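You operate a simulated robot arm through the tools that you are given. There is no shell and no other tool. Be economical: measure what you need, move in short steps, check, and stop when the job is done.

You run a simulated two-armed robot. Do the job below in one go: nothing can be reset, and whatever is moved stays where it is left.

Task
Switch on and start the drum in low gear at speed 1.

It is judged by the outcome, as a careful person would: the job done as asked, and still so three seconds after it is handed in. It fails if anything else is knocked over, pushed out of place, dropped, spilled or broken.

Robot
Two 6-joint arms with two-finger parallel grippers on one trunk, on a base that drives. Base frame: it is fixed to the floor where the robot stands at the start and does not move with it; the origin is under the middle of the robot, x ahead of it, y to its left, z up. Readings come in m, rad, newtons and seconds.
The left shoulder is at the start at [0.05, 0.17, 1.11], the right one opposite. Each reaches about 1.092 m from its shoulder. Places, roughly: blue grease knob [1.1, -1.5, 1.1]; brake knob [0.2, -1.7, 1.1]; drum [0.3, -2.9, 1]; emergency stop [0.5, -0.7, 0.8]; gear lever [0.9, -0.8, 1.3]; lower latch dial [0.8, 0.1, 0.7]; main switch [0.7, 0, 1]; red grease knob [1.2, -1.3, 1.1]; speed dial [0.7, -0.3, 0.8]; start button [0.6, -0.5, 0.9]; turns dial [0.6, -0.5, 0.8]; upper latch dial [0.8, 0.1, 1]; yellow grease knob [0.2, -1.8, 1.1]. Payload 1.57 kg a hand.
Tool frame (each hand has its own): the origin (TCP) lies between the finger pads and is the grasp point; the fingertips stand 0.03 m ahead of it; z points along the fingers, y is the line along which they close. Largest opening 0.08 m; finger width 0.017, thickness 0.012; the body of the gripper, 0.04 by 0.082 m, starts 0.08 m behind the TCP.
Orientation is told as [roll, pitch, yaw] about the base's x, y, z axes, in that order, counted from this pose: with the fingers straight down and closing along the base's y, the tool's x points along the base's -x, its y along +y and its z along -z.

Tools
- The arms move only by the tool arm_command. It takes "left_plan", "right_plan" or both (then of equal length, played together; a hand with none holds still); each is a list of rows, each a list of 7 numbers: the shift along the tool's x, y, z in units of 400 mm (1.0 is 400 mm), then the turn, a rotation vector about the tool's x, y, z in units of 120 degrees (1.0 is 120 degrees), then the opening, from 0 (shut) to 1 (fully open). In form: [[dx, dy, dz, ax, ay, az, gripper], ...]. A call has 1 to 10 rows; each row is the pose to reach, as a shift and turn from the pose commanded when the call began, along the tool's axes at that moment. A call with a number of a shift or a turn outside -1 to 1 is refused whole. Rows are played at 5 a second. More than 0.05 m and 0.15 rad between two rows, or a gripper value outside its range, and nothing of the call is played. A pose out of reach is approached as far as the arm can. The call stops where the force on the tool passes 50 N (or 10 N more than at its start, if that is more) or the arm is blocked; 0.2 s more then pass. The fingers move at their own pace (about 0.045 m/s each) and stop on an object; they squeeze with about 42 N. The grip force told is the motor's: it shows also when the fingers shut on nothing. Time passes only in rows, and 0.2 s behind the last, so rows that repeat a pose let the fingers close. The reply holds the time, the measured pose of the TCP, the force on the tool along the base axes, the opening and the grip force, in the units named above and with some noise, with the torque about the TCP (base axes, N m) and any sound that the robot's microphone picked up.
- Cameras (640 x 400 px; columns grow to the right, rows downward): "scene" is now at [0.0371, -0.0458, 1.7004]; the picture's right is [-0.52, -0.86, 0.00], its down [-0.47, 0.29, -0.83] and it looks along [0.71, -0.43, -0.56] (base axes); focal length 249 px, centre (320, 200). "left" rides on the left gripper at [0.072, 0.007, -0.122] in its tool frame; the picture's right is [-0.09, 1.00, 0.00], its down [-0.84, -0.08, -0.54] and it looks along [-0.54, -0.05, 0.84] (tool axes); focal length 238 px, centre (320, 200). "right" rides on the right gripper at [0.072, -0.007, -0.122] in its tool frame; the picture's right is [0.09, 1.00, 0.00], its down [-0.84, 0.08, -0.54] and it looks along [-0.54, 0.05, 0.84] (tool axes); focal length 238 px, centre (320, 200). There is no depth. A picture from a camera that has moved, and an enlarged one, comes with that camera's place and axes in the base frame and with its lens.
- capture(camera): a new picture of that camera. The clock stands still meanwhile.
- slide_trunk(by): slides the trunk up (or, below 0, down) by that many m; the arms and the scene camera ride with it, the base frame stays. It gives what a move gives, with no picture.
- roll_base(legs): drives the robot by 1 to 6 legs, each [ahead, left, turn to the left] in m, m and rad, along the robot's own axes; the way and the turn of a leg run together, so that a leg with both is an arc; at most 1.5 m and 3.142 rad a leg. The arms and the cameras ride along, it lands a little off, and it stops where it bumps. It gives what a move gives.
- head_to(pan, tilt): turns the head with the scene camera to pan (to the left, within 1.501 rad either way) and tilt (down, from -0.506 to 1.204), counted from straight ahead of the robot. It gives what a move gives.
- close_up(camera, box): a new picture of the part [left, top, right, bottom] of that camera's present view, enlarged. The clock stands still meanwhile.
- finish_job(): hands the job in; it is judged then, once.

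Go step by step. Nothing tells you exact positions but the pictures and the camera data: compare them with the known pose of the tool, close in by small moves and look again before you grip or let go. The budget is 120 turns and 88 pictures, counting those below and the enlarged ones. Unless the task says otherwise, let go and move clear before handing in, and close with one line.

The tools are called after "Emit:" by a JSON object that holds its "name" and its "arguments". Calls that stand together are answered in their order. arm_command: Moves the arms, as the interface text tells. Its arguments: {"type":"object","properties":{"left_plan":{"type":"array","items":{"type":"array","items":{"type":"number"}}},"right_plan":{"type":"array","items":{"type":"array","items":{"type":"number"}}}},"required":[]} The other tools are called the same way: slide_trunk (by) slides the trunk up or down; roll_base (legs) drives the base; head_to (pan, tilt) turns the head that bears the scene camera; capture (camera) takes a picture; close_up (camera, box) takes an enlarged picture of a part of a camera's view; finish_job () hands the job in.

At the start:

```text
t: 0.0
left_position: [0.6283, -0.0794, 1.0]
left_tool_rot: [-0.001, 0.0, -0.001]
left_force: [0.3, 0.5, 0.4]
left_ft_torque: [-0.03, 0.02, 0.0]
left_finger_gap: 0.0802
left_grasp_force: 0.1
right_position: [0.3929, -0.5246, 0.9995]
right_tool_rot: [0.0, 0.0, 0.0]
right_force: [-0.7, -0.3, -0.4]
right_ft_torque: [-0.04, 0.02, 0.02]
right_finger_gap: 0.0801
right_grasp_force: 0.0
trunk travel left (down, up): [-0.725, 0.245]
robot x, y, heading: [0.0007, -0.0011, 0.006]
head pan, tilt: [-0.545, 0.588]
```

scene: 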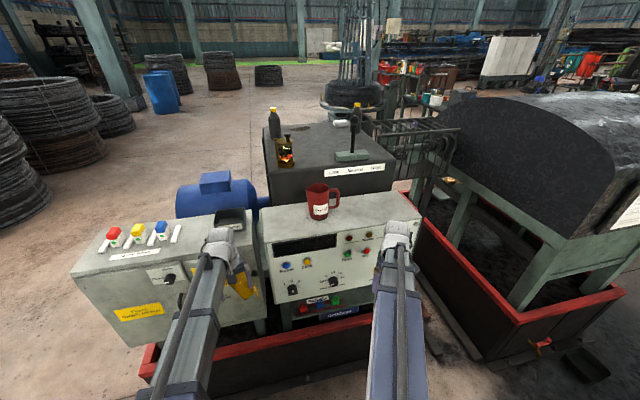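
right: 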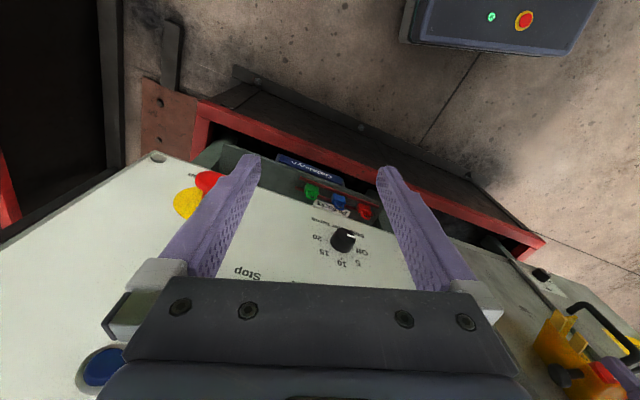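
left: 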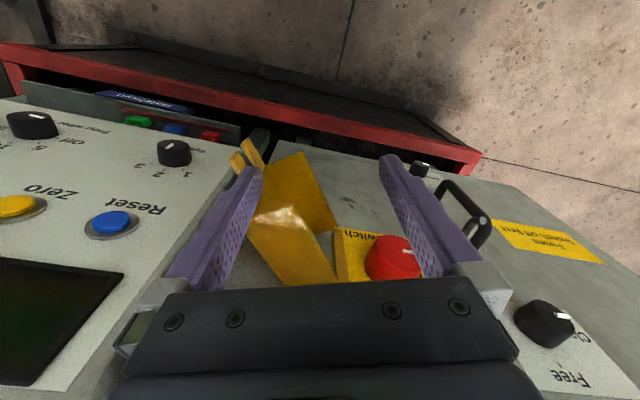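

I see a control console with a left cabinet (main switch, latch dials) and a centre panel (dials, buttons), with a gear lever on a box behind. I'll look closer at each before moving.

Emit:
{"name": "close_up", "arguments": {"camera": "scene", "box": [250, 210, 430, 330]}}

Emit:
{"name": "close_up", "arguments": {"camera": "scene", "box": [70, 200, 270, 330]}}

Emit:
{"name": "close_up", "arguments": {"camera": "scene", "box": [250, 90, 430, 220]}}

Emit:
{"name": "close_up", "arguments": {"camera": "left", "box": [0, 80, 640, 400]}}

```text
3.33 times, centred on (340, 270) of scene
camera zoom: at [0.0371, -0.0458, 1.7004], right [-0.52, -0.86, 0.0], down [-0.47, 0.29, -0.83], along [0.71, -0.43, -0.56], focal length 830 px, centre (253, -33)
```

zoom: 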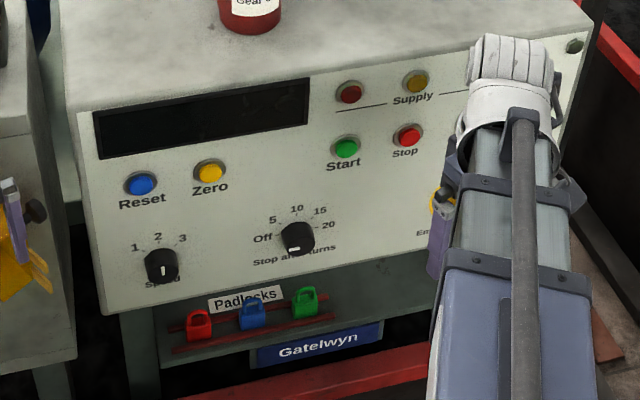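

```text
3.08 times, centred on (170, 265) of scene
camera zoom: at [0.0371, -0.0458, 1.7004], right [-0.52, -0.86, 0.0], down [-0.47, 0.29, -0.83], along [0.71, -0.43, -0.56], focal length 766 px, centre (782, 0)
```

zoom: 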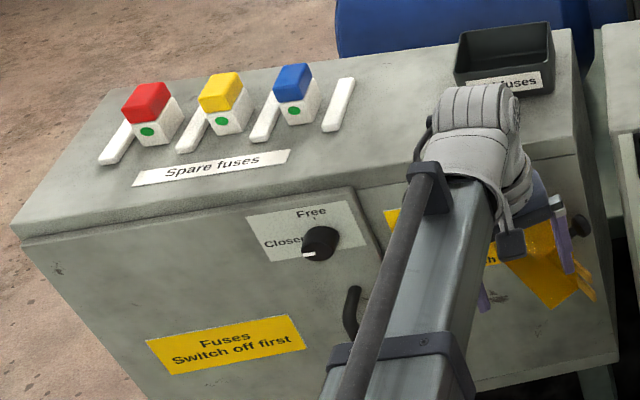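

```text
3.08 times, centred on (340, 155) of scene
camera zoom: at [0.0371, -0.0458, 1.7004], right [-0.52, -0.86, 0.0], down [-0.47, 0.29, -0.83], along [0.71, -0.43, -0.56], focal length 766 px, centre (258, 338)
```

zoom: 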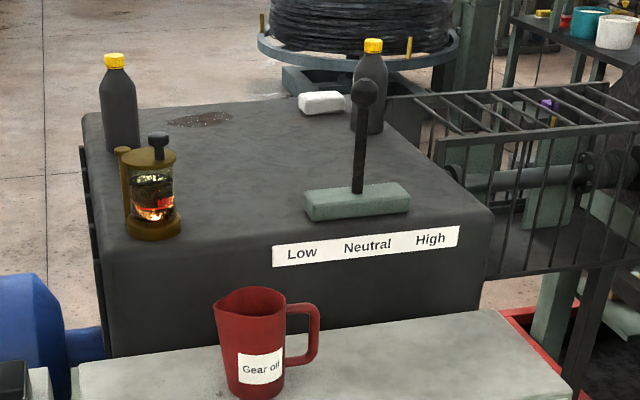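

```text
1.00 times, centred on (320, 240) of left (not enlarged: the box is as wide or as high as the picture)
camera zoom: at [0.5561, -0.0725, 1.1211], right [0.09, 1.0, 0.0], down [0.84, -0.08, 0.54], along [0.54, -0.05, -0.84], focal length 238 px, centre (320, 160)
```

zoom: 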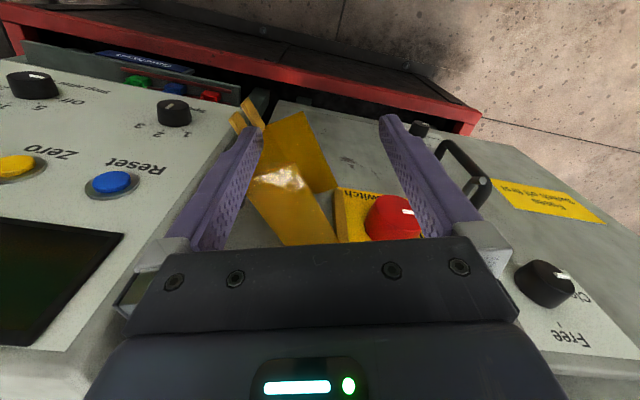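

The arms block some of the view, so I'll look around with the head first (drum, brake, far side) before touching anything.

Emit:
{"name": "head_to", "arguments": {"pan": -1.3, "tilt": 0.3}}

Emit:
{"name": "capture", "arguments": {"camera": "scene"}}

Emit:
{"name": "close_up", "arguments": {"camera": "right", "box": [60, 140, 400, 390]}}

Emit:
{"name": "close_up", "arguments": {"camera": "left", "box": [220, 130, 620, 380]}}

```text
t: 1.1
left_position: [0.6276, -0.0789, 1.0001]
left_tool_rot: [0.001, -0.001, 0.0]
left_force: [-0.3, 0.0, 0.3]
left_ft_torque: [0.0, -0.01, -0.02]
left_finger_gap: 0.0801
left_grasp_force: 0.1
right_position: [0.3921, -0.5236, 1.0]
right_tool_rot: [-0.001, 0.0, 0.001]
right_force: [-0.5, 0.2, -0.1]
right_ft_torque: [-0.01, 0.02, 0.0]
right_finger_gap: 0.0799
right_grasp_force: 0.0
trunk travel left (down, up): [-0.725, 0.245]
robot x, y, heading: [0.0014, -0.0029, 0.002]
head pan, tilt: [-1.3, 0.3]
```

```text
80 pictures are left
camera scene: at [-0.0137, -0.0897, 1.7269], right [-0.96, -0.27, 0.0], down [-0.08, 0.29, -0.96], along [0.26, -0.92, -0.3], focal length 249 px, centre (320, 200)
```

scene: 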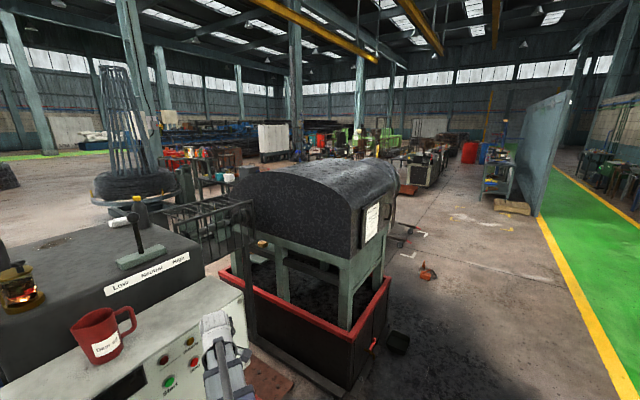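

```text
1.60 times, centred on (230, 265) of right
camera zoom: at [0.3214, -0.5318, 1.1209], right [-0.09, 1.0, 0.0], down [0.84, 0.08, 0.54], along [0.54, 0.05, -0.84], focal length 381 px, centre (464, 96)
```

zoom: 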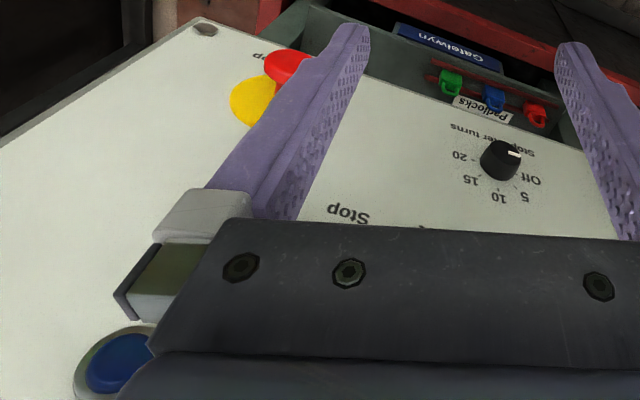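

```text
1.60 times, centred on (420, 255) of left
camera zoom: at [0.5561, -0.0725, 1.1211], right [0.09, 1.0, 0.0], down [0.84, -0.08, 0.54], along [0.54, -0.05, -0.84], focal length 381 px, centre (160, 112)
```

zoom: 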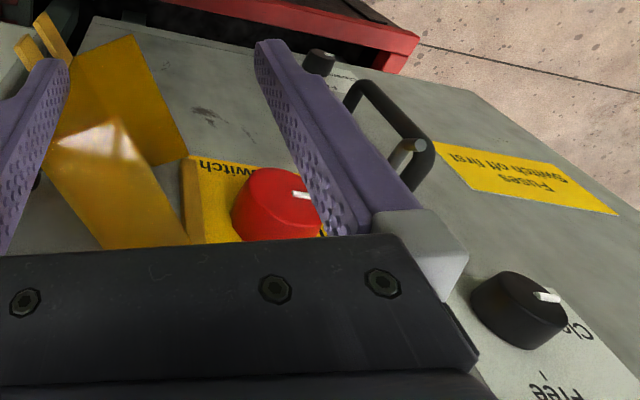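

The drum is behind the console to the right. I'll zoom in on it and the gear lever.

Emit:
{"name": "close_up", "arguments": {"camera": "scene", "box": [180, 140, 440, 380]}}

Emit:
{"name": "close_up", "arguments": {"camera": "scene", "box": [60, 170, 290, 400]}}

```text
1.67 times, centred on (310, 260) of scene
camera zoom: at [-0.0137, -0.0897, 1.7269], right [-0.96, -0.27, 0.0], down [-0.08, 0.29, -0.96], along [0.26, -0.92, -0.3], focal length 415 px, centre (337, 100)
```

zoom: 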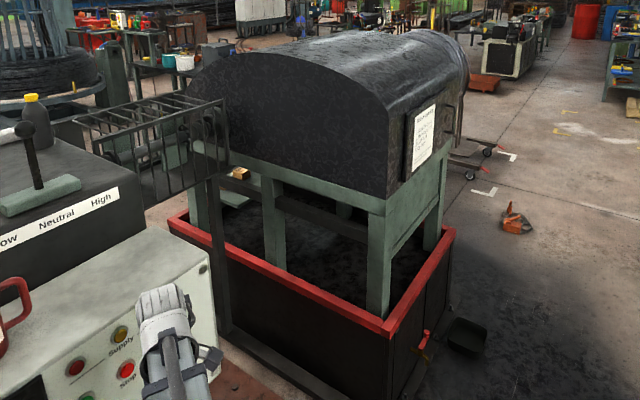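

```text
1.74 times, centred on (175, 285) of scene
camera zoom: at [-0.0137, -0.0897, 1.7269], right [-0.96, -0.27, 0.0], down [-0.08, 0.29, -0.96], along [0.26, -0.92, -0.3], focal length 433 px, centre (572, 52)
```

zoom: 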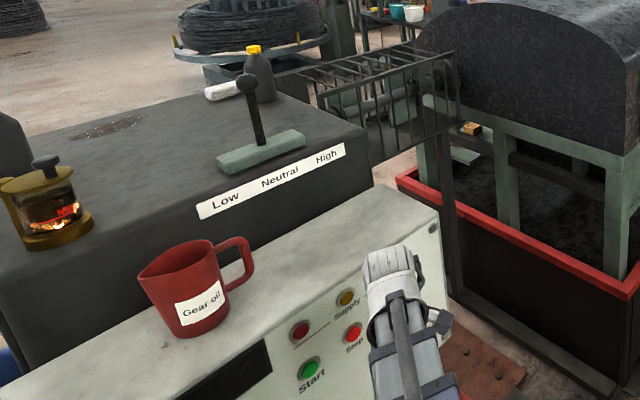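

A notice on the drum end may matter; I'll read it and look at the region near the brake knob.

Emit:
{"name": "close_up", "arguments": {"camera": "scene", "box": [335, 175, 405, 245]}}

Emit:
{"name": "close_up", "arguments": {"camera": "scene", "box": [170, 190, 290, 290]}}

```text
5.71 times, centred on (370, 210) of scene
camera zoom: at [-0.0137, -0.0897, 1.7269], right [-0.96, -0.27, 0.0], down [-0.08, 0.29, -0.96], along [0.26, -0.92, -0.3], focal length 1423 px, centre (34, 143)
```

zoom: 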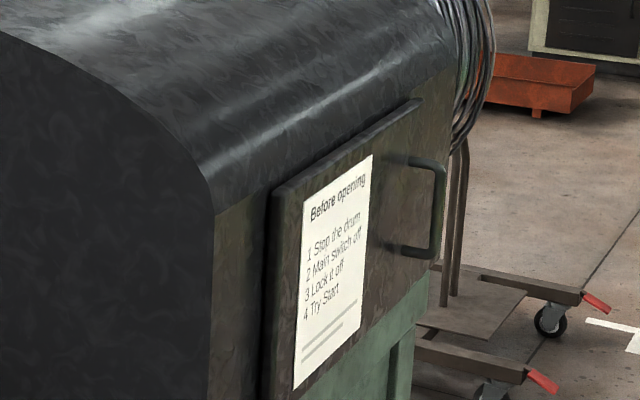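

```text
4.00 times, centred on (230, 240) of scene
camera zoom: at [-0.0137, -0.0897, 1.7269], right [-0.96, -0.27, 0.0], down [-0.08, 0.29, -0.96], along [0.26, -0.92, -0.3], focal length 996 px, centre (680, 40)
```

zoom: 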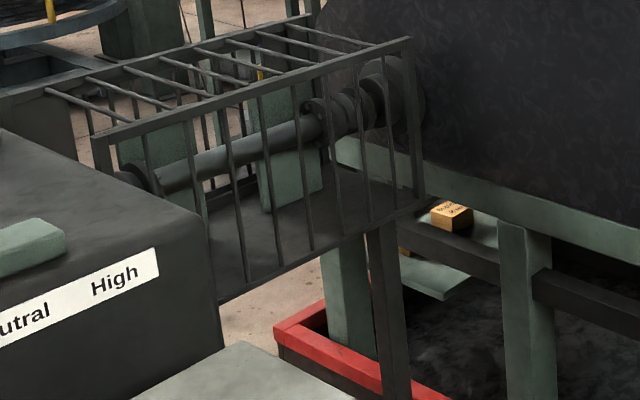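

The notice only concerns opening the drum. I'll pull both hands back from the panel and pitch the fingers forward, then look at the panel.

Emit:
{"name": "arm_command", "arguments": {"left_plan": [[0.12, 0, 0, 0, 0, 0, 0.5], [0.24, 0, 0, 0, 0, 0, 0.5], [0.36, 0, 0, 0, 0, 0, 0.5], [0.48, 0, 0, 0, 0, 0, 0.5], [0.5, 0, 0, 0, -0.07, 0, 0.5], [0.5, 0, 0, 0, -0.14, 0, 0.5], [0.5, 0, 0, 0, -0.21, 0, 0.5], [0.5, 0, 0, 0, -0.28, 0, 0.5], [0.5, 0, 0, 0, -0.35, 0, 0.5], [0.5, 0, 0, 0, -0.42, 0, 0.5]], "right_plan": [[0.1, 0, 0, 0, 0, 0, 0.5], [0.2, 0, 0, 0, 0, 0, 0.5], [0.3, 0, 0, 0, 0, 0, 0.5], [0.3, 0, 0, 0, 0, 0, 0.5], [0.3, 0, 0, 0, -0.07, 0, 0.5], [0.3, 0, 0, 0, -0.14, 0, 0.5], [0.3, 0, 0, 0, -0.21, 0, 0.5], [0.3, 0, 0, 0, -0.28, 0, 0.5], [0.3, 0, 0, 0, -0.35, 0, 0.5], [0.3, 0, 0, 0, -0.42, 0, 0.5]]}}

Emit:
{"name": "head_to", "arguments": {"pan": -0.3, "tilt": 0.6}}

Emit:
{"name": "capture", "arguments": {"camera": "scene"}}

Emit:
{"name": "capture", "arguments": {"camera": "left"}}

```text
t: 3.3
left_position: [0.4804, -0.1429, 1.0805]
left_tool_rot: [0.003, -0.883, 0.001]
left_force: [-0.1, 1.5, -0.2]
left_ft_torque: [0.01, 0.01, -0.01]
left_finger_gap: 0.0401
left_grasp_force: 0.1
left hand out of reach, approached as far as the arm can: row 6, 7, 8, 9, 10
right_position: [0.2819, -0.5735, 1.0792]
right_tool_rot: [-0.001, -0.882, 0.002]
right_force: [0.8, -0.4, 0.0]
right_ft_torque: [0.02, -0.01, 0.0]
right_finger_gap: 0.0402
right_grasp_force: 0.1
right hand out of reach, approached as far as the arm can: row 5, 6, 7, 8, 9, 10
trunk travel left (down, up): [-0.725, 0.245]
robot x, y, heading: [-0.0008, 0.0018, 0.001]
head pan, tilt: [-1.3, 0.3]
```

```text
t: 4.6
left_position: [0.4805, -0.1431, 1.0796]
left_tool_rot: [0.002, -0.877, 0.001]
left_force: [0.3, 0.2, 0.2]
left_ft_torque: [0.01, -0.02, 0.01]
left_finger_gap: 0.04
left_grasp_force: 0.1
right_position: [0.2815, -0.5736, 1.0793]
right_tool_rot: [0.001, -0.878, 0.001]
right_force: [0.6, 0.0, -0.7]
right_ft_torque: [-0.01, 0.0, -0.01]
right_finger_gap: 0.0399
right_grasp_force: 0.1
trunk travel left (down, up): [-0.725, 0.245]
robot x, y, heading: [-0.001, -0.0008, 0.0]
head pan, tilt: [-0.3, 0.6]
```

```text
73 pictures are left
camera scene: at [0.0456, -0.026, 1.6994], right [-0.3, -0.95, 0.0], down [-0.54, 0.17, -0.83], along [0.79, -0.24, -0.56], focal length 249 px, centre (320, 200)
```

scene: 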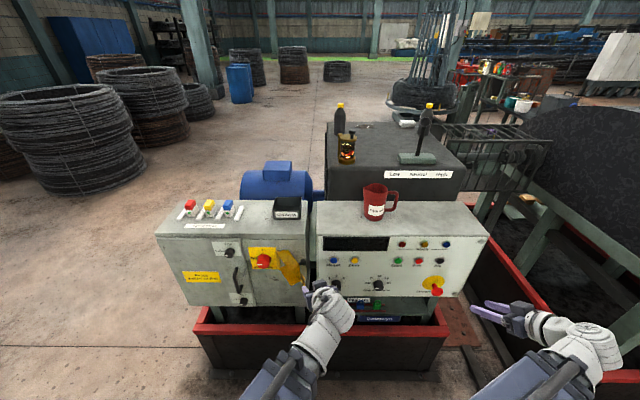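

```text
72 pictures are left
camera left: at [0.3405, -0.1366, 1.1011], right [0.06, 1.0, 0.07], down [0.12, -0.08, 0.99], along [0.99, -0.05, -0.12], focal length 238 px, centre (320, 200)
```

left: 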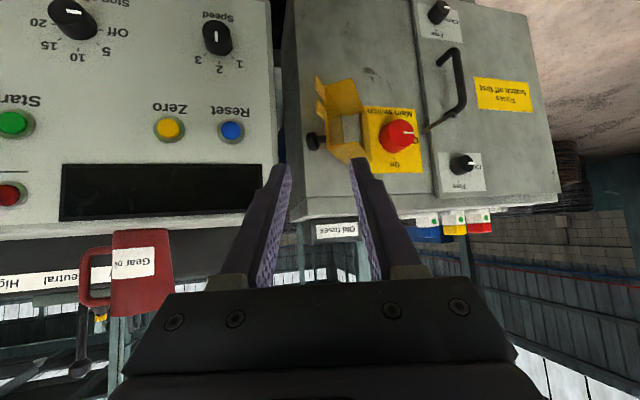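

Now both panels are clearly visible. I'll zoom in on the switch and dials.

Emit:
{"name": "close_up", "arguments": {"camera": "scene", "box": [160, 220, 320, 320]}}

Emit:
{"name": "close_up", "arguments": {"camera": "scene", "box": [310, 220, 490, 325]}}

Emit:
{"name": "close_up", "arguments": {"camera": "left", "box": [290, 0, 530, 200]}}

Emit:
{"name": "close_up", "arguments": {"camera": "scene", "box": [310, 90, 490, 220]}}

```text
4.00 times, centred on (240, 270) of scene
camera zoom: at [0.0456, -0.026, 1.6994], right [-0.3, -0.95, 0.0], down [-0.54, 0.17, -0.83], along [0.79, -0.24, -0.56], focal length 996 px, centre (640, -80)
```

zoom: 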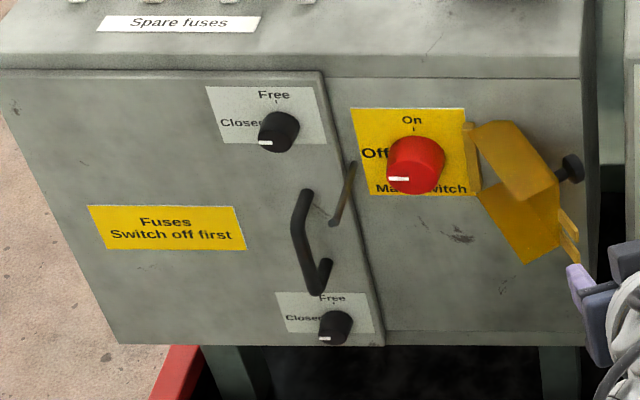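

```text
3.56 times, centred on (400, 272) of scene
camera zoom: at [0.0456, -0.026, 1.6994], right [-0.3, -0.95, 0.0], down [-0.54, 0.17, -0.83], along [0.79, -0.24, -0.56], focal length 885 px, centre (36, -58)
```

zoom: 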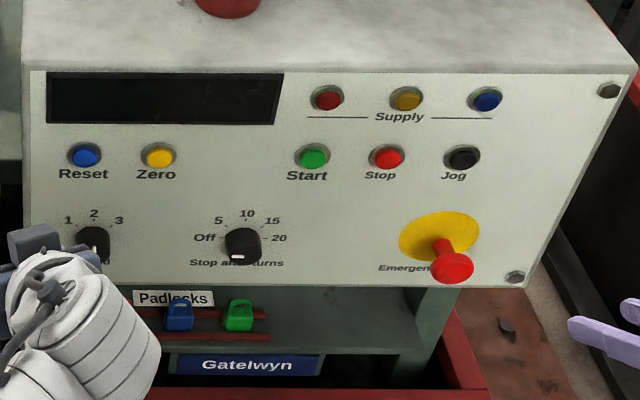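

```text
2.00 times, centred on (410, 100) of left
camera zoom: at [0.3405, -0.1366, 1.1011], right [0.06, 1.0, 0.07], down [0.12, -0.08, 0.99], along [0.99, -0.05, -0.12], focal length 477 px, centre (140, 400)
```

zoom: 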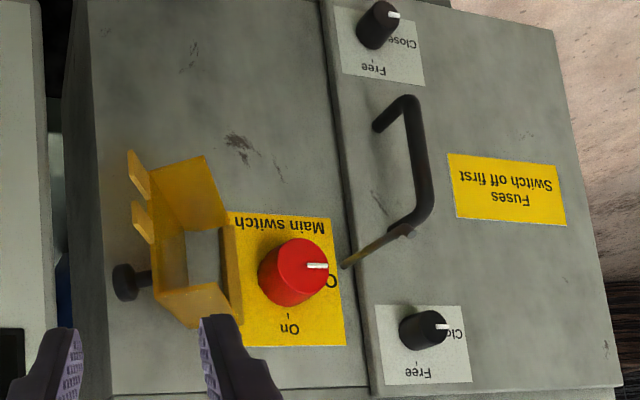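

```text
3.08 times, centred on (400, 155) of scene
camera zoom: at [0.0456, -0.026, 1.6994], right [-0.3, -0.95, 0.0], down [-0.54, 0.17, -0.83], along [0.79, -0.24, -0.56], focal length 766 px, centre (74, 338)
```

zoom: 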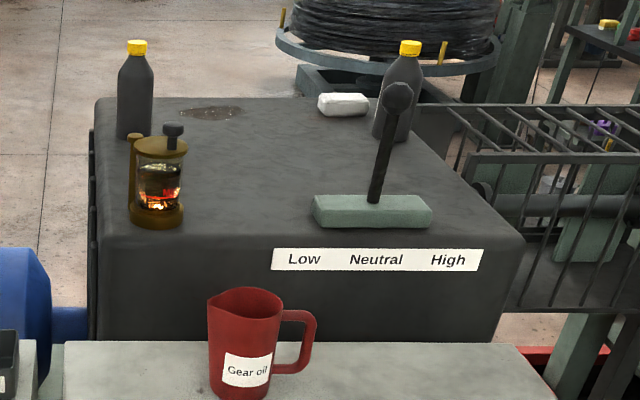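

Main switch is Off (guard swung open, no padlock), latches Closed, gear Neutral. I'll zoom in on the speed and turns dials and the e‑stop from the left camera.

Emit:
{"name": "close_up", "arguments": {"camera": "left", "box": [10, 0, 250, 150]}}

Emit:
{"name": "capture", "arguments": {"camera": "right"}}

```text
2.67 times, centred on (130, 75) of left
camera zoom: at [0.3405, -0.1366, 1.1011], right [0.06, 1.0, 0.07], down [0.12, -0.08, 0.99], along [0.99, -0.05, -0.12], focal length 636 px, centre (827, 533)
```

zoom: 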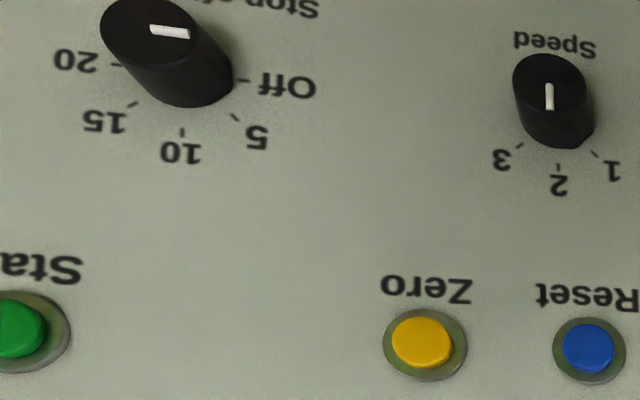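

```text
66 pictures are left
camera right: at [0.1416, -0.5811, 1.1009], right [-0.06, 1.0, -0.07], down [0.12, 0.08, 0.99], along [0.99, 0.05, -0.12], focal length 238 px, centre (320, 200)
```

right: 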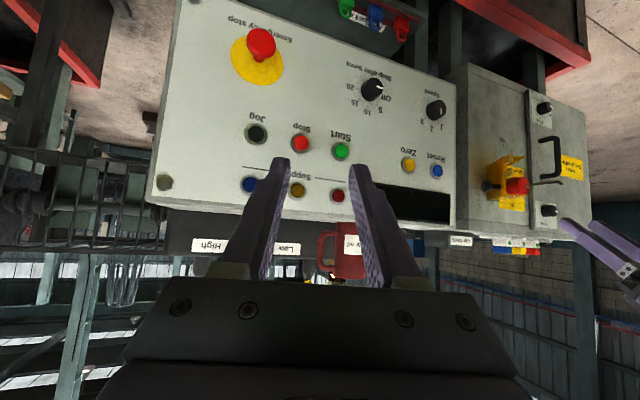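

Speed dial points at 2, turns dial at Off, e-stop seems released. The cabinet faces roughly yaw −0.32 rad, so I'll back up slightly and square the robot to it.

Emit:
{"name": "roll_base", "arguments": {"legs": [[-0.15, 0, 0], [0, 0, -0.32]]}}

Emit:
{"name": "head_to", "arguments": {"pan": 0.0, "tilt": 0.55}}

Emit:
{"name": "arm_command", "arguments": {"left_plan": [[0, 0, 0, 0, -0.07, 0, 0.5], [0, 0, 0, 0, -0.14, 0, 0.5], [0, 0, 0, 0, -0.21, 0, 0.5], [0, 0, 0, 0, -0.28, 0, 0.5], [0, 0, 0, 0, -0.3305, 0, 0.5]], "right_plan": [[0, 0, 0, 0, -0.07, 0, 0], [0, 0, 0, 0, -0.14, 0, 0], [0, 0, 0, 0, -0.21, 0, 0], [0, 0, 0, 0, -0.28, 0, 0], [0, 0, 0, 0, -0.3305, 0, 0]]}}

Emit:
{"name": "capture", "arguments": {"camera": "scene"}}

Emit:
{"name": "capture", "arguments": {"camera": "left"}}

```text
t: 7.0
left_position: [0.2588, -0.2884, 1.0795]
left_tool_rot: [0.001, -0.877, -0.321]
left_force: [-0.1, -0.4, -0.3]
left_ft_torque: [-0.01, -0.01, 0.01]
left_finger_gap: 0.0398
left_grasp_force: 0.1
right_position: [-0.0654, -0.6328, 1.0803]
right_tool_rot: [-0.001, -0.879, -0.321]
right_force: [0.7, -0.8, -0.5]
right_ft_torque: [0.0, -0.02, 0.0]
right_finger_gap: 0.0402
right_grasp_force: 0.1
trunk travel left (down, up): [-0.725, 0.245]
robot x, y, heading: [-0.1508, -0.0, -0.323]
head pan, tilt: [-0.3, 0.6]
```

```text
t: 7.8
left_position: [0.2592, -0.2887, 1.0792]
left_tool_rot: [0.003, -0.879, -0.323]
left_force: [0.3, -0.2, 0.4]
left_ft_torque: [0.0, 0.02, -0.01]
left_finger_gap: 0.0401
left_grasp_force: 0.2
right_position: [-0.0678, -0.6347, 1.0796]
right_tool_rot: [-0.002, -0.878, -0.323]
right_force: [0.6, 1.3, 0.2]
right_ft_torque: [-0.02, 0.01, 0.02]
right_finger_gap: 0.0401
right_grasp_force: 0.1
trunk travel left (down, up): [-0.725, 0.245]
robot x, y, heading: [-0.1484, 0.0015, -0.324]
head pan, tilt: [0.0, 0.55]
```

```text
t: 9.0
left_position: [0.2646, -0.3187, 1.2196]
left_tool_rot: [0.571, -1.569, -0.892]
left_force: [0.5, 0.7, 0.2]
left_ft_torque: [0.01, -0.04, 0.0]
left_finger_gap: 0.04
left_grasp_force: 0.0
left hand out of reach, approached as far as the arm can: row 1, 2, 3, 4, 5
right_position: [-0.065, -0.6392, 1.2194]
right_tool_rot: [-0.592, -1.568, 0.271]
right_force: [-0.8, -0.5, -0.1]
right_ft_torque: [0.0, 0.01, 0.05]
right_finger_gap: 0.0
right_grasp_force: 21.7
right hand out of reach, approached as far as the arm can: row 1, 2, 3, 4, 5
trunk travel left (down, up): [-0.725, 0.245]
robot x, y, heading: [-0.1516, 0.0038, -0.326]
head pan, tilt: [0.0, 0.55]
```

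```text
65 pictures are left
camera scene: at [-0.1028, -0.0157, 1.7039], right [-0.32, -0.95, 0.0], down [-0.5, 0.17, -0.85], along [0.81, -0.27, -0.52], focal length 249 px, centre (320, 200)
```

scene: 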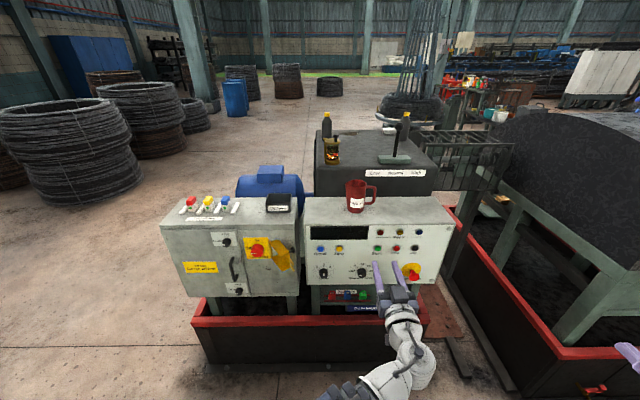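

```text
64 pictures are left
camera left: at [0.1524, -0.273, 1.147], right [0.32, 0.94, 0.09], down [-0.54, 0.1, 0.84], along [0.78, -0.31, 0.54], focal length 238 px, centre (320, 200)
```

left: 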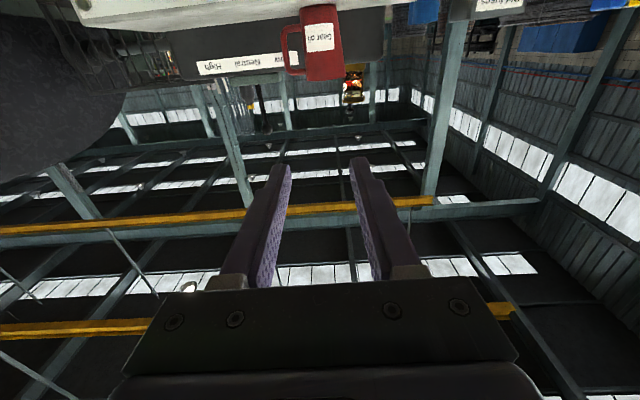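

Both hands now point level ahead. I'll move the left hand across toward the switch, staying well short of it, and re-measure.

Emit:
{"name": "arm_command", "arguments": {"left_plan": [[0, 0.1, 0.04, 0, 0, 0, 0.6], [0, 0.2, 0.08, 0, 0, 0, 0.6], [0, 0.3, 0.12, 0, 0, 0, 0.6], [0, 0.4, 0.16, 0, 0, 0, 0.6], [0, 0.5, 0.2, 0, 0, 0, 0.6], [0, 0.6, 0.24, 0, 0, 0, 0.6], [0, 0.7, 0.28, 0, 0, 0, 0.6], [0, 0.8, 0.32, 0, 0, 0, 0.6], [0, 0.9, 0.36, 0, 0, 0, 0.6], [0, 1.0, 0.4, 0, 0, 0, 0.6]]}}

Emit:
{"name": "capture", "arguments": {"camera": "left"}}

```text
t: 11.2
left_position: [0.5606, 0.007, 1.2187]
left_tool_rot: [0.314, -1.568, -0.636]
left_force: [0.0, -0.5, -0.7]
left_ft_torque: [-0.01, 0.0, -0.01]
left_finger_gap: 0.048
left_grasp_force: 0.1
left hand out of reach, approached as far as the arm can: row 1, 2, 3, 4, 5, 6, 7, 8, 9, 10
right_position: [-0.0665, -0.6367, 1.2208]
right_tool_rot: [-0.317, -1.567, -0.006]
right_force: [1.0, 0.3, -0.4]
right_ft_torque: [0.02, 0.0, -0.01]
right_finger_gap: 0.0
right_grasp_force: 21.7
trunk travel left (down, up): [-0.725, 0.245]
robot x, y, heading: [-0.1506, 0.0021, -0.323]
head pan, tilt: [0.0, 0.55]
```

```text
63 pictures are left
camera left: at [0.4473, 0.0526, 1.1468], right [0.32, 0.94, 0.09], down [-0.54, 0.1, 0.84], along [0.78, -0.32, 0.54], focal length 238 px, centre (320, 200)
```

left: 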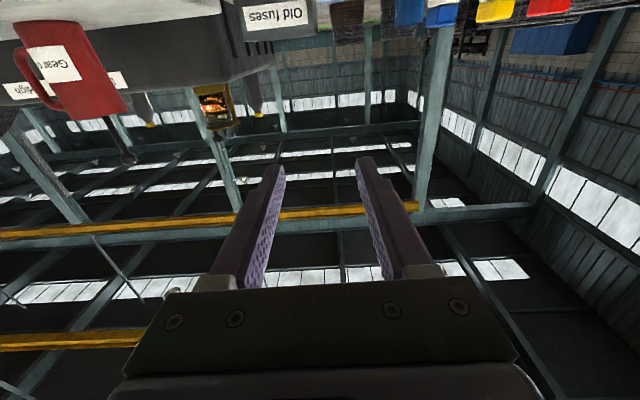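

The wrist seems held at z≈1.22 by an arm limit; I'll test whether a downward command works.

Emit:
{"name": "arm_command", "arguments": {"left_plan": [[0.1, 0, 0, 0, 0, 0, 0.6], [0.2, 0, 0, 0, 0, 0, 0.6], [0.3, 0, 0, 0, 0, 0, 0.6]]}}

```text
t: 12.0
left_position: [0.562, 0.007, 1.2187]
left_tool_rot: [0.308, -1.569, -0.63]
left_force: [0.3, -0.3, 0.0]
left_ft_torque: [-0.03, 0.02, 0.0]
left_finger_gap: 0.0482
left_grasp_force: 0.0
left hand out of reach, approached as far as the arm can: row 1, 2, 3
right_position: [-0.0664, -0.6383, 1.2184]
right_tool_rot: [-0.22, -1.567, -0.102]
right_force: [-0.9, 0.4, -0.9]
right_ft_torque: [0.0, 0.02, -0.04]
right_finger_gap: 0.0001
right_grasp_force: 20.9
trunk travel left (down, up): [-0.725, 0.245]
robot x, y, heading: [-0.1492, 0.0008, -0.322]
head pan, tilt: [0.0, 0.55]
```

The height is limited relative to the shoulder, so I'll lower the trunk by 0.27 m to bring the level hand to the switch height.

Emit:
{"name": "slide_trunk", "arguments": {"by": -0.27}}

Emit:
{"name": "capture", "arguments": {"camera": "left"}}

Emit:
{"name": "capture", "arguments": {"camera": "scene"}}

```text
t: 14.7
left_position: [0.5613, 0.0052, 0.9506]
left_tool_rot: [0.419, -1.568, -0.74]
left_force: [-0.7, -0.8, -0.5]
left_ft_torque: [0.0, 0.0, 0.03]
left_finger_gap: 0.048
left_grasp_force: 0.0
right_position: [-0.0653, -0.6376, 0.9484]
right_tool_rot: [-0.202, -1.568, -0.12]
right_force: [-0.4, -0.9, 0.6]
right_ft_torque: [0.01, 0.0, 0.0]
right_finger_gap: 0.0001
right_grasp_force: 21.1
trunk travel left (down, up): [-0.455, 0.515]
robot x, y, heading: [-0.1523, 0.0011, -0.324]
head pan, tilt: [0.0, 0.55]
```

```text
62 pictures are left
camera left: at [0.4481, 0.0517, 0.8771], right [0.32, 0.94, 0.09], down [-0.54, 0.1, 0.84], along [0.78, -0.31, 0.54], focal length 238 px, centre (320, 200)
```

left: 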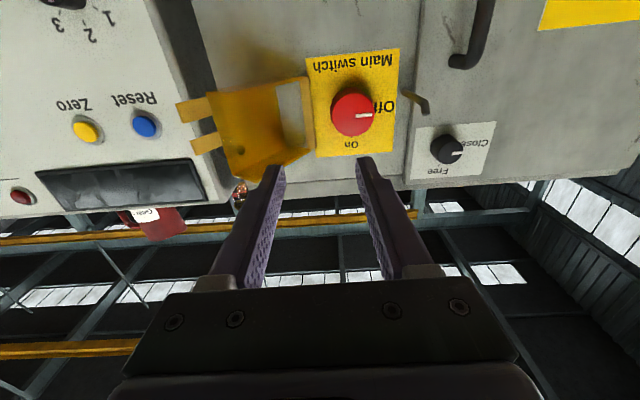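

```text
61 pictures are left
camera scene: at [-0.1029, -0.0157, 1.434], right [-0.32, -0.95, 0.0], down [-0.5, 0.17, -0.85], along [0.81, -0.27, -0.52], focal length 249 px, centre (320, 200)
```

scene: 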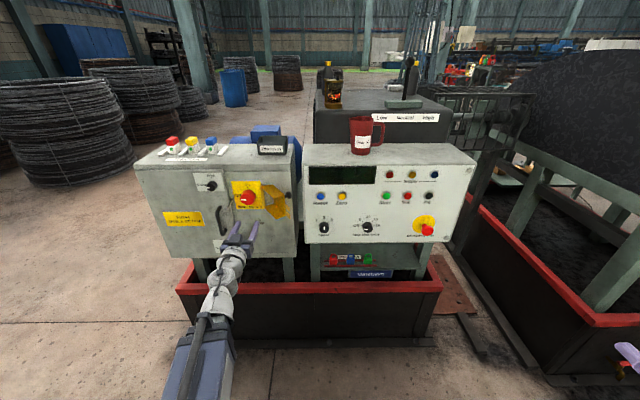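

The knob centre triangulates to about (0.735, −0.011, 0.947). The guard sits just right of it, so I'll tilt the finger line 30° clockwise first, align, and advance partway.

Emit:
{"name": "arm_command", "arguments": {"left_plan": [[0, 0.05, 0, 0, 0, 0.065, 1], [0, 0.1, 0, 0, 0, 0.13, 1], [0, 0.1, 0.05, 0, 0, 0.19, 1], [0, 0.1, 0.12, 0, 0, 0.25, 1], [0, 0.1, 0.17, 0, 0, 0.25, 1], [0, 0.1, 0.17, 0, 0, 0.25, 1]]}}

Emit:
{"name": "capture", "arguments": {"camera": "left"}}

Emit:
{"name": "close_up", "arguments": {"camera": "scene", "box": [150, 150, 310, 250]}}

```text
t: 16.1
left_position: [0.6378, 0.0241, 0.9495]
left_tool_rot: [1.564, -1.045, -1.889]
left_force: [0.3, 0.1, -0.5]
left_ft_torque: [0.05, -0.01, -0.01]
left_finger_gap: 0.08
left_grasp_force: 0.0
right_position: [-0.0658, -0.6388, 0.9489]
right_tool_rot: [-0.195, -1.566, -0.129]
right_force: [0.4, -0.9, -0.1]
right_ft_torque: [0.01, 0.0, 0.01]
right_finger_gap: 0.0001
right_grasp_force: 21.1
trunk travel left (down, up): [-0.455, 0.515]
robot x, y, heading: [-0.1502, -0.0022, -0.321]
head pan, tilt: [0.0, 0.55]
```

```text
60 pictures are left
camera left: at [0.5356, 0.1017, 0.89], right [0.26, 0.77, 0.58], down [-0.67, -0.29, 0.69], along [0.7, -0.56, 0.44], focal length 238 px, centre (320, 200)
```

left: 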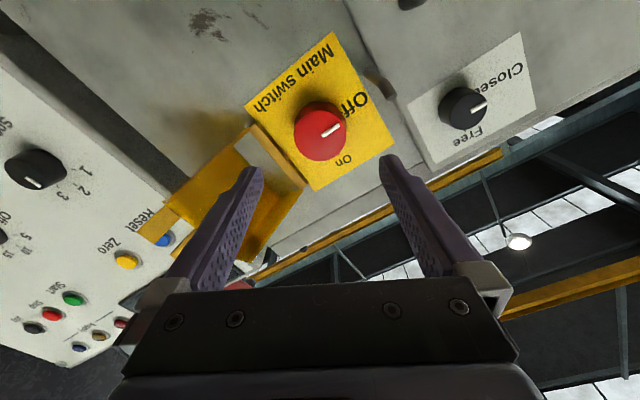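

```text
4.00 times, centred on (230, 200) of scene
camera zoom: at [-0.1028, -0.0157, 1.4339], right [-0.32, -0.95, 0.0], down [-0.5, 0.17, -0.85], along [0.81, -0.27, -0.52], focal length 996 px, centre (680, 200)
```

zoom: 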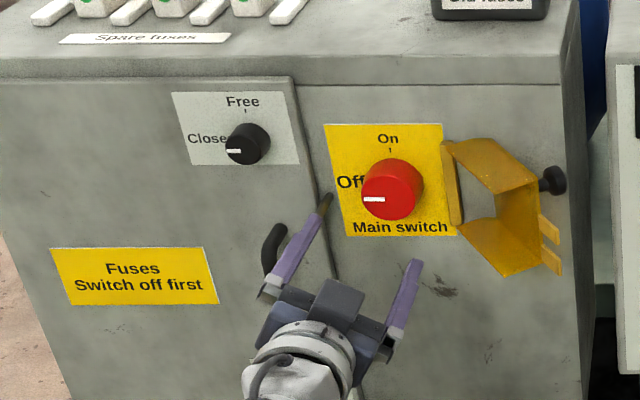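

Aligned within a few mm. Advancing about 0.093 m, checking before closing.

Emit:
{"name": "arm_command", "arguments": {"left_plan": [[0, 0, 0.08, 0, 0, 0, 1], [0, 0, 0.16, 0, 0, 0, 1], [0, 0, 0.2325, 0, 0, 0, 1]]}}

Emit:
{"name": "capture", "arguments": {"camera": "left"}}

Emit:
{"name": "close_up", "arguments": {"camera": "scene", "box": [150, 150, 310, 250]}}

```text
t: 16.9
left_position: [0.7268, -0.0065, 0.9491]
left_tool_rot: [1.561, -1.046, -1.885]
left_force: [-0.9, -0.2, 0.2]
left_ft_torque: [0.01, -0.02, -0.01]
left_finger_gap: 0.0799
left_grasp_force: 0.1
right_position: [-0.0652, -0.6387, 0.9479]
right_tool_rot: [-0.2, -1.566, -0.121]
right_force: [-0.1, 0.0, -0.3]
right_ft_torque: [0.01, -0.01, 0.0]
right_finger_gap: 0.0
right_grasp_force: 21.8
trunk travel left (down, up): [-0.455, 0.515]
robot x, y, heading: [-0.1511, 0.001, -0.32]
head pan, tilt: [0.0, 0.55]
```

```text
58 pictures are left
camera left: at [0.6237, 0.0716, 0.8898], right [0.26, 0.77, 0.58], down [-0.67, -0.29, 0.69], along [0.7, -0.56, 0.44], focal length 238 px, centre (320, 200)
```

left: 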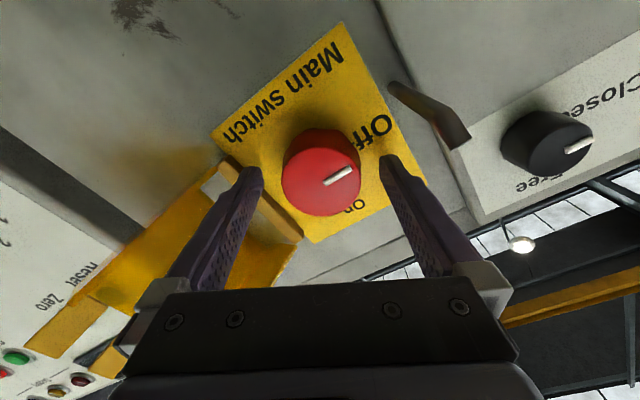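

```text
4.00 times, centred on (230, 200) of scene
camera zoom: at [-0.1027, -0.0157, 1.4339], right [-0.32, -0.95, 0.0], down [-0.5, 0.17, -0.85], along [0.81, -0.27, -0.52], focal length 996 px, centre (680, 200)
```

zoom: 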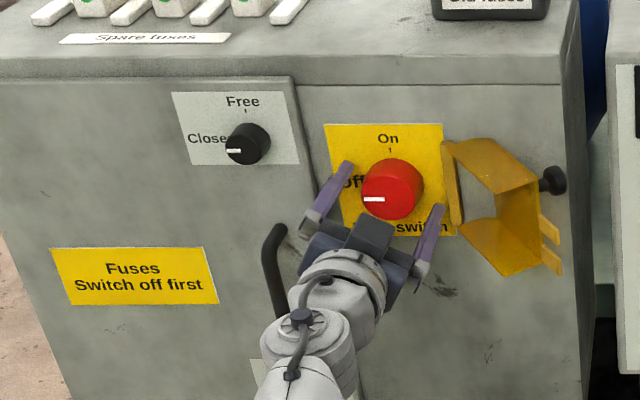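

Well centred; tips are just at the cap face. Advance another 18 mm, then close.

Emit:
{"name": "arm_command", "arguments": {"left_plan": [[0, 0, 0.025, 0, 0, 0, 1], [0, 0, 0.045, 0, 0, 0, 1], [0, 0, 0.045, 0, 0, 0, 0], [0, 0, 0.045, 0, 0, 0, 0], [0, 0, 0.045, 0, 0, 0, 0], [0, 0, 0.045, 0, 0, 0, 0]]}}

Emit:
{"name": "capture", "arguments": {"camera": "left"}}

```text
t: 17.9
left_position: [0.7371, -0.009, 0.9505]
left_tool_rot: [1.568, -1.044, -1.881]
left_force: [-23.2, -1.7, -4.6]
left_ft_torque: [0.23, -0.16, 0.84]
left_finger_gap: 0.057
left_grasp_force: 19.7
right_position: [-0.0673, -0.6388, 0.9498]
right_tool_rot: [0.202, -1.57, -0.524]
right_force: [-1.2, 0.5, 0.0]
right_ft_torque: [0.01, 0.0, 0.02]
right_finger_gap: 0.0001
right_grasp_force: 21.4
trunk travel left (down, up): [-0.455, 0.515]
robot x, y, heading: [-0.1521, 0.0002, -0.316]
head pan, tilt: [0.0, 0.55]
stopped in row 4 (left hand): the force on the tool passed its limit at 54 N (the readings are from after the stop); the commanded pose is now the measured one
```

```text
56 pictures are left
camera left: at [0.6342, 0.0695, 0.8912], right [0.25, 0.77, 0.58], down [-0.67, -0.3, 0.69], along [0.7, -0.56, 0.44], focal length 238 px, centre (320, 200)
```

left: 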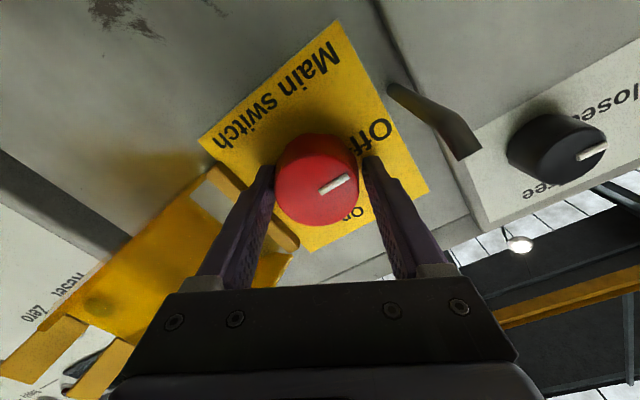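

The left finger met resistance ahead; I'll back off 6 mm and finish closing.

Emit:
{"name": "arm_command", "arguments": {"left_plan": [[0, 0, -0.015, 0, 0, 0, 0.75], [0, 0, -0.015, 0, 0, 0, 0.6], [0, 0, -0.015, 0, 0, 0, 0.4], [0, 0, -0.015, 0, 0, 0, 0], [0, 0, -0.015, 0, 0, 0, 0]]}}

Emit:
{"name": "capture", "arguments": {"camera": "left"}}

```text
t: 19.1
left_position: [0.7374, -0.0067, 0.9476]
left_tool_rot: [1.559, -1.043, -1.881]
left_force: [-8.8, -17.4, -24.3]
left_ft_torque: [0.63, 0.36, -0.48]
left_finger_gap: 0.0531
left_grasp_force: 29.0
right_position: [-0.0655, -0.639, 0.9479]
right_tool_rot: [0.043, -1.564, -0.364]
right_force: [0.3, 1.3, 0.2]
right_ft_torque: [-0.04, -0.03, -0.01]
right_finger_gap: 0.0
right_grasp_force: 20.9
trunk travel left (down, up): [-0.455, 0.515]
robot x, y, heading: [-0.1491, -0.0008, -0.322]
head pan, tilt: [0.0, 0.55]
```

```text
55 pictures are left
camera left: at [0.6328, 0.0701, 0.8887], right [0.26, 0.77, 0.58], down [-0.66, -0.3, 0.69], along [0.7, -0.56, 0.44], focal length 238 px, centre (320, 200)
```

left: 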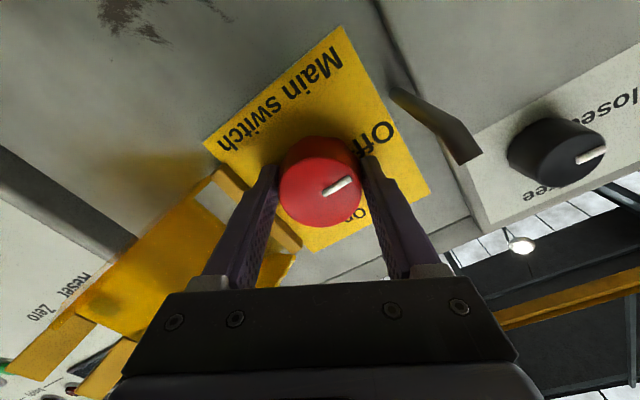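

The grip is off-centre (lower finger carrying the load). I'll shift 3–4 mm toward it and let the fingers close.

Emit:
{"name": "arm_command", "arguments": {"left_plan": [[0, -0.005, 0, 0, 0, 0, 0], [0, -0.01, 0, 0, 0, 0, 0], [0, -0.01, 0, 0, 0, 0, 0]]}}

```text
t: 19.9
left_position: [0.7367, -0.0087, 0.9468]
left_tool_rot: [1.556, -1.046, -1.869]
left_force: [-3.2, -7.9, -13.9]
left_ft_torque: [0.64, 0.14, -1.14]
left_finger_gap: 0.0529
left_grasp_force: 45.6
right_position: [-0.0659, -0.6369, 0.9488]
right_tool_rot: [-0.088, -1.565, -0.234]
right_force: [-1.5, 0.1, 0.2]
right_ft_torque: [0.02, 0.0, 0.02]
right_finger_gap: 0.0
right_grasp_force: 21.0
trunk travel left (down, up): [-0.455, 0.515]
robot x, y, heading: [-0.1512, 0.0008, -0.323]
head pan, tilt: [0.0, 0.55]
```

Full grip now on a 53 mm knob. Turning clockwise in one sweep toward On.

Emit:
{"name": "arm_command", "arguments": {"left_plan": [[0, -0.012, 0, 0, 0, 0.07, 0], [0, -0.012, 0, 0, 0, 0.14, 0], [0, -0.012, 0, 0, 0, 0.21, 0], [0, -0.012, 0, 0, 0, 0.28, 0], [0, -0.012, 0, 0, 0, 0.35, 0], [0, -0.012, 0, 0, 0, 0.42, 0], [0, -0.012, 0, 0, 0, 0.49, 0], [0, -0.012, 0, 0, 0, 0.56, 0]]}}

Emit:
{"name": "capture", "arguments": {"camera": "left"}}

Emit:
{"name": "close_up", "arguments": {"camera": "scene", "box": [150, 150, 310, 250]}}

```text
t: 21.5
left_position: [0.7343, -0.0074, 0.9504]
left_tool_rot: [1.567, -0.073, -1.867]
left_force: [4.5, 0.7, 19.1]
left_ft_torque: [-0.09, -0.21, 0.21]
left_finger_gap: 0.0527
left_grasp_force: 44.3
left hand out of reach, approached as far as the arm can: row 1, 2, 3, 4, 5, 6, 7
right_position: [-0.0652, -0.6383, 0.949]
right_tool_rot: [-0.081, -1.569, -0.242]
right_force: [0.2, 0.9, -0.7]
right_ft_torque: [-0.02, -0.02, 0.01]
right_finger_gap: 0.0
right_grasp_force: 21.5
trunk travel left (down, up): [-0.455, 0.515]
robot x, y, heading: [-0.1474, -0.001, -0.318]
head pan, tilt: [0.0, 0.55]
stopped in row 7 (left hand): the force on the tool passed its limit at 51 N (the readings are from after the stop); the commanded pose is now the measured one
```

```text
54 pictures are left
camera left: at [0.6397, 0.0975, 0.951], right [0.0, -0.02, 1.0], down [-0.77, -0.64, -0.02], along [0.64, -0.77, -0.01], focal length 238 px, centre (320, 200)
```

left: 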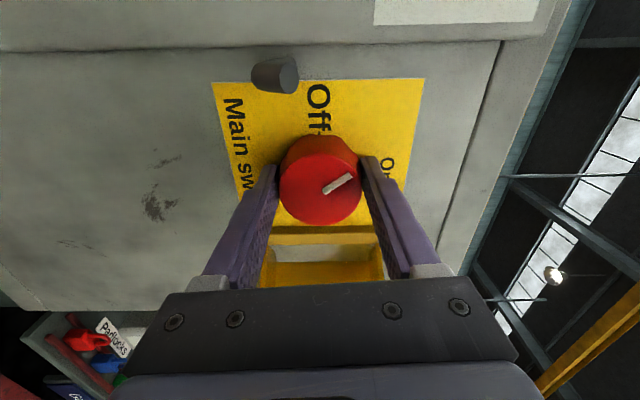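

```text
4.00 times, centred on (230, 200) of scene
camera zoom: at [-0.1048, -0.0149, 1.4337], right [-0.32, -0.95, 0.0], down [-0.49, 0.16, -0.85], along [0.81, -0.27, -0.52], focal length 996 px, centre (680, 200)
```

zoom: 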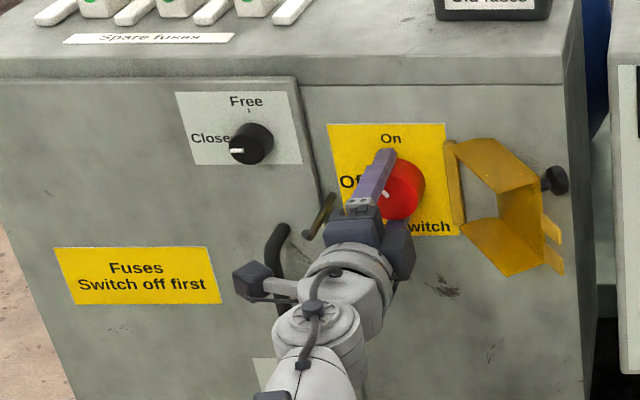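

Turned about 56° with knob following; continuing the remaining ~34°.

Emit:
{"name": "arm_command", "arguments": {"left_plan": [[0, 0.005, 0, 0, 0, 0.06, 0], [0, 0.005, 0, 0, 0, 0.12, 0], [0, 0.005, 0, 0, 0, 0.18, 0], [0, 0.005, 0, 0, 0, 0.24, 0], [0, 0.005, 0, 0, 0, 0.29, 0]]}}

Emit:
{"name": "capture", "arguments": {"camera": "left"}}

Emit:
{"name": "close_up", "arguments": {"camera": "scene", "box": [150, 130, 470, 280]}}

```text
t: 22.7
left_position: [0.736, -0.0084, 0.9509]
left_tool_rot: [1.572, 0.538, -1.87]
left_force: [14.0, 5.2, 27.9]
left_ft_torque: [-0.29, -0.94, 0.57]
left_finger_gap: 0.0527
left_grasp_force: 44.9
right_position: [-0.0657, -0.6371, 0.9506]
right_tool_rot: [-0.361, -1.57, 0.043]
right_force: [0.0, -1.0, -0.1]
right_ft_torque: [0.01, 0.0, -0.03]
right_finger_gap: 0.0001
right_grasp_force: 20.9
trunk travel left (down, up): [-0.455, 0.515]
robot x, y, heading: [-0.1508, 0.0045, -0.321]
head pan, tilt: [0.0, 0.55]
```

```text
52 pictures are left
camera left: at [0.6354, 0.084, 0.9928], right [-0.17, -0.56, 0.81], down [-0.72, -0.49, -0.5], along [0.67, -0.67, -0.32], focal length 238 px, centre (320, 200)
```

left: 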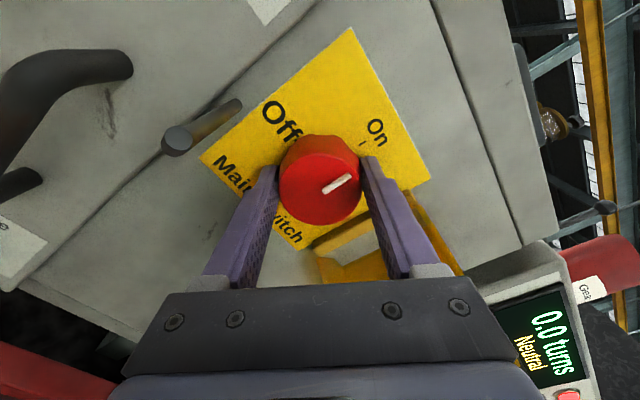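

```text
2.00 times, centred on (310, 205) of scene
camera zoom: at [-0.1047, -0.0144, 1.4343], right [-0.32, -0.95, 0.0], down [-0.49, 0.16, -0.85], along [0.81, -0.27, -0.52], focal length 498 px, centre (340, 190)
```

zoom: 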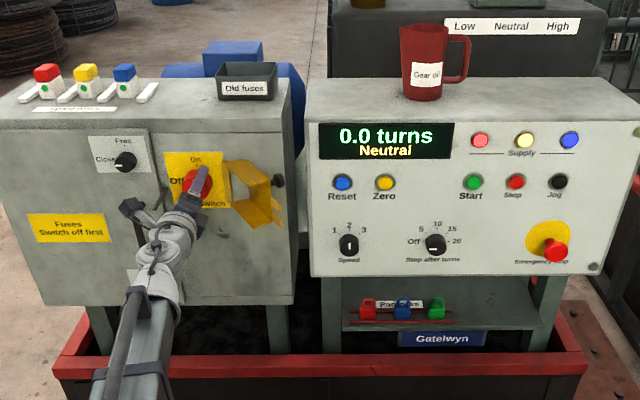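

The switch is On: all three supply lamps are lit and the display reads "0.0 turns / Neutral". Releasing and backing away.

Emit:
{"name": "arm_command", "arguments": {"left_plan": [[0, 0, 0, 0, 0, 0, 0.6], [0, 0, 0, 0, 0, 0, 1], [0, 0, 0, 0, 0, 0, 1], [0, 0, -0.1, 0, 0, 0, 1], [0, 0, -0.22, 0, 0, 0, 1], [0, 0, -0.34, 0, 0, 0, 1], [0, 0, -0.45, 0, 0, 0, 1]]}}

Emit:
{"name": "close_up", "arguments": {"camera": "scene", "box": [150, 130, 470, 280]}}

```text
t: 24.3
left_position: [0.5643, 0.047, 0.9498]
left_tool_rot: [1.565, 0.536, -1.873]
left_force: [0.2, -0.1, 0.7]
left_ft_torque: [-0.02, -0.04, 0.05]
left_finger_gap: 0.08
left_grasp_force: 0.1
right_position: [-0.0647, -0.6376, 0.9496]
right_tool_rot: [-0.188, -1.567, -0.132]
right_force: [0.0, 0.0, -0.8]
right_ft_torque: [0.01, -0.03, -0.01]
right_finger_gap: 0.0
right_grasp_force: 21.4
trunk travel left (down, up): [-0.455, 0.515]
robot x, y, heading: [-0.1487, 0.0003, -0.32]
head pan, tilt: [0.0, 0.55]
```

```text
2.00 times, centred on (310, 205) of scene
camera zoom: at [-0.1032, -0.0151, 1.4339], right [-0.32, -0.95, 0.0], down [-0.5, 0.17, -0.85], along [0.81, -0.27, -0.52], focal length 498 px, centre (340, 190)
```

zoom: 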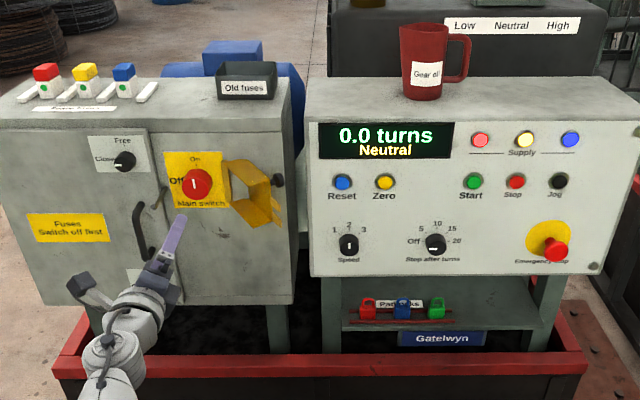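

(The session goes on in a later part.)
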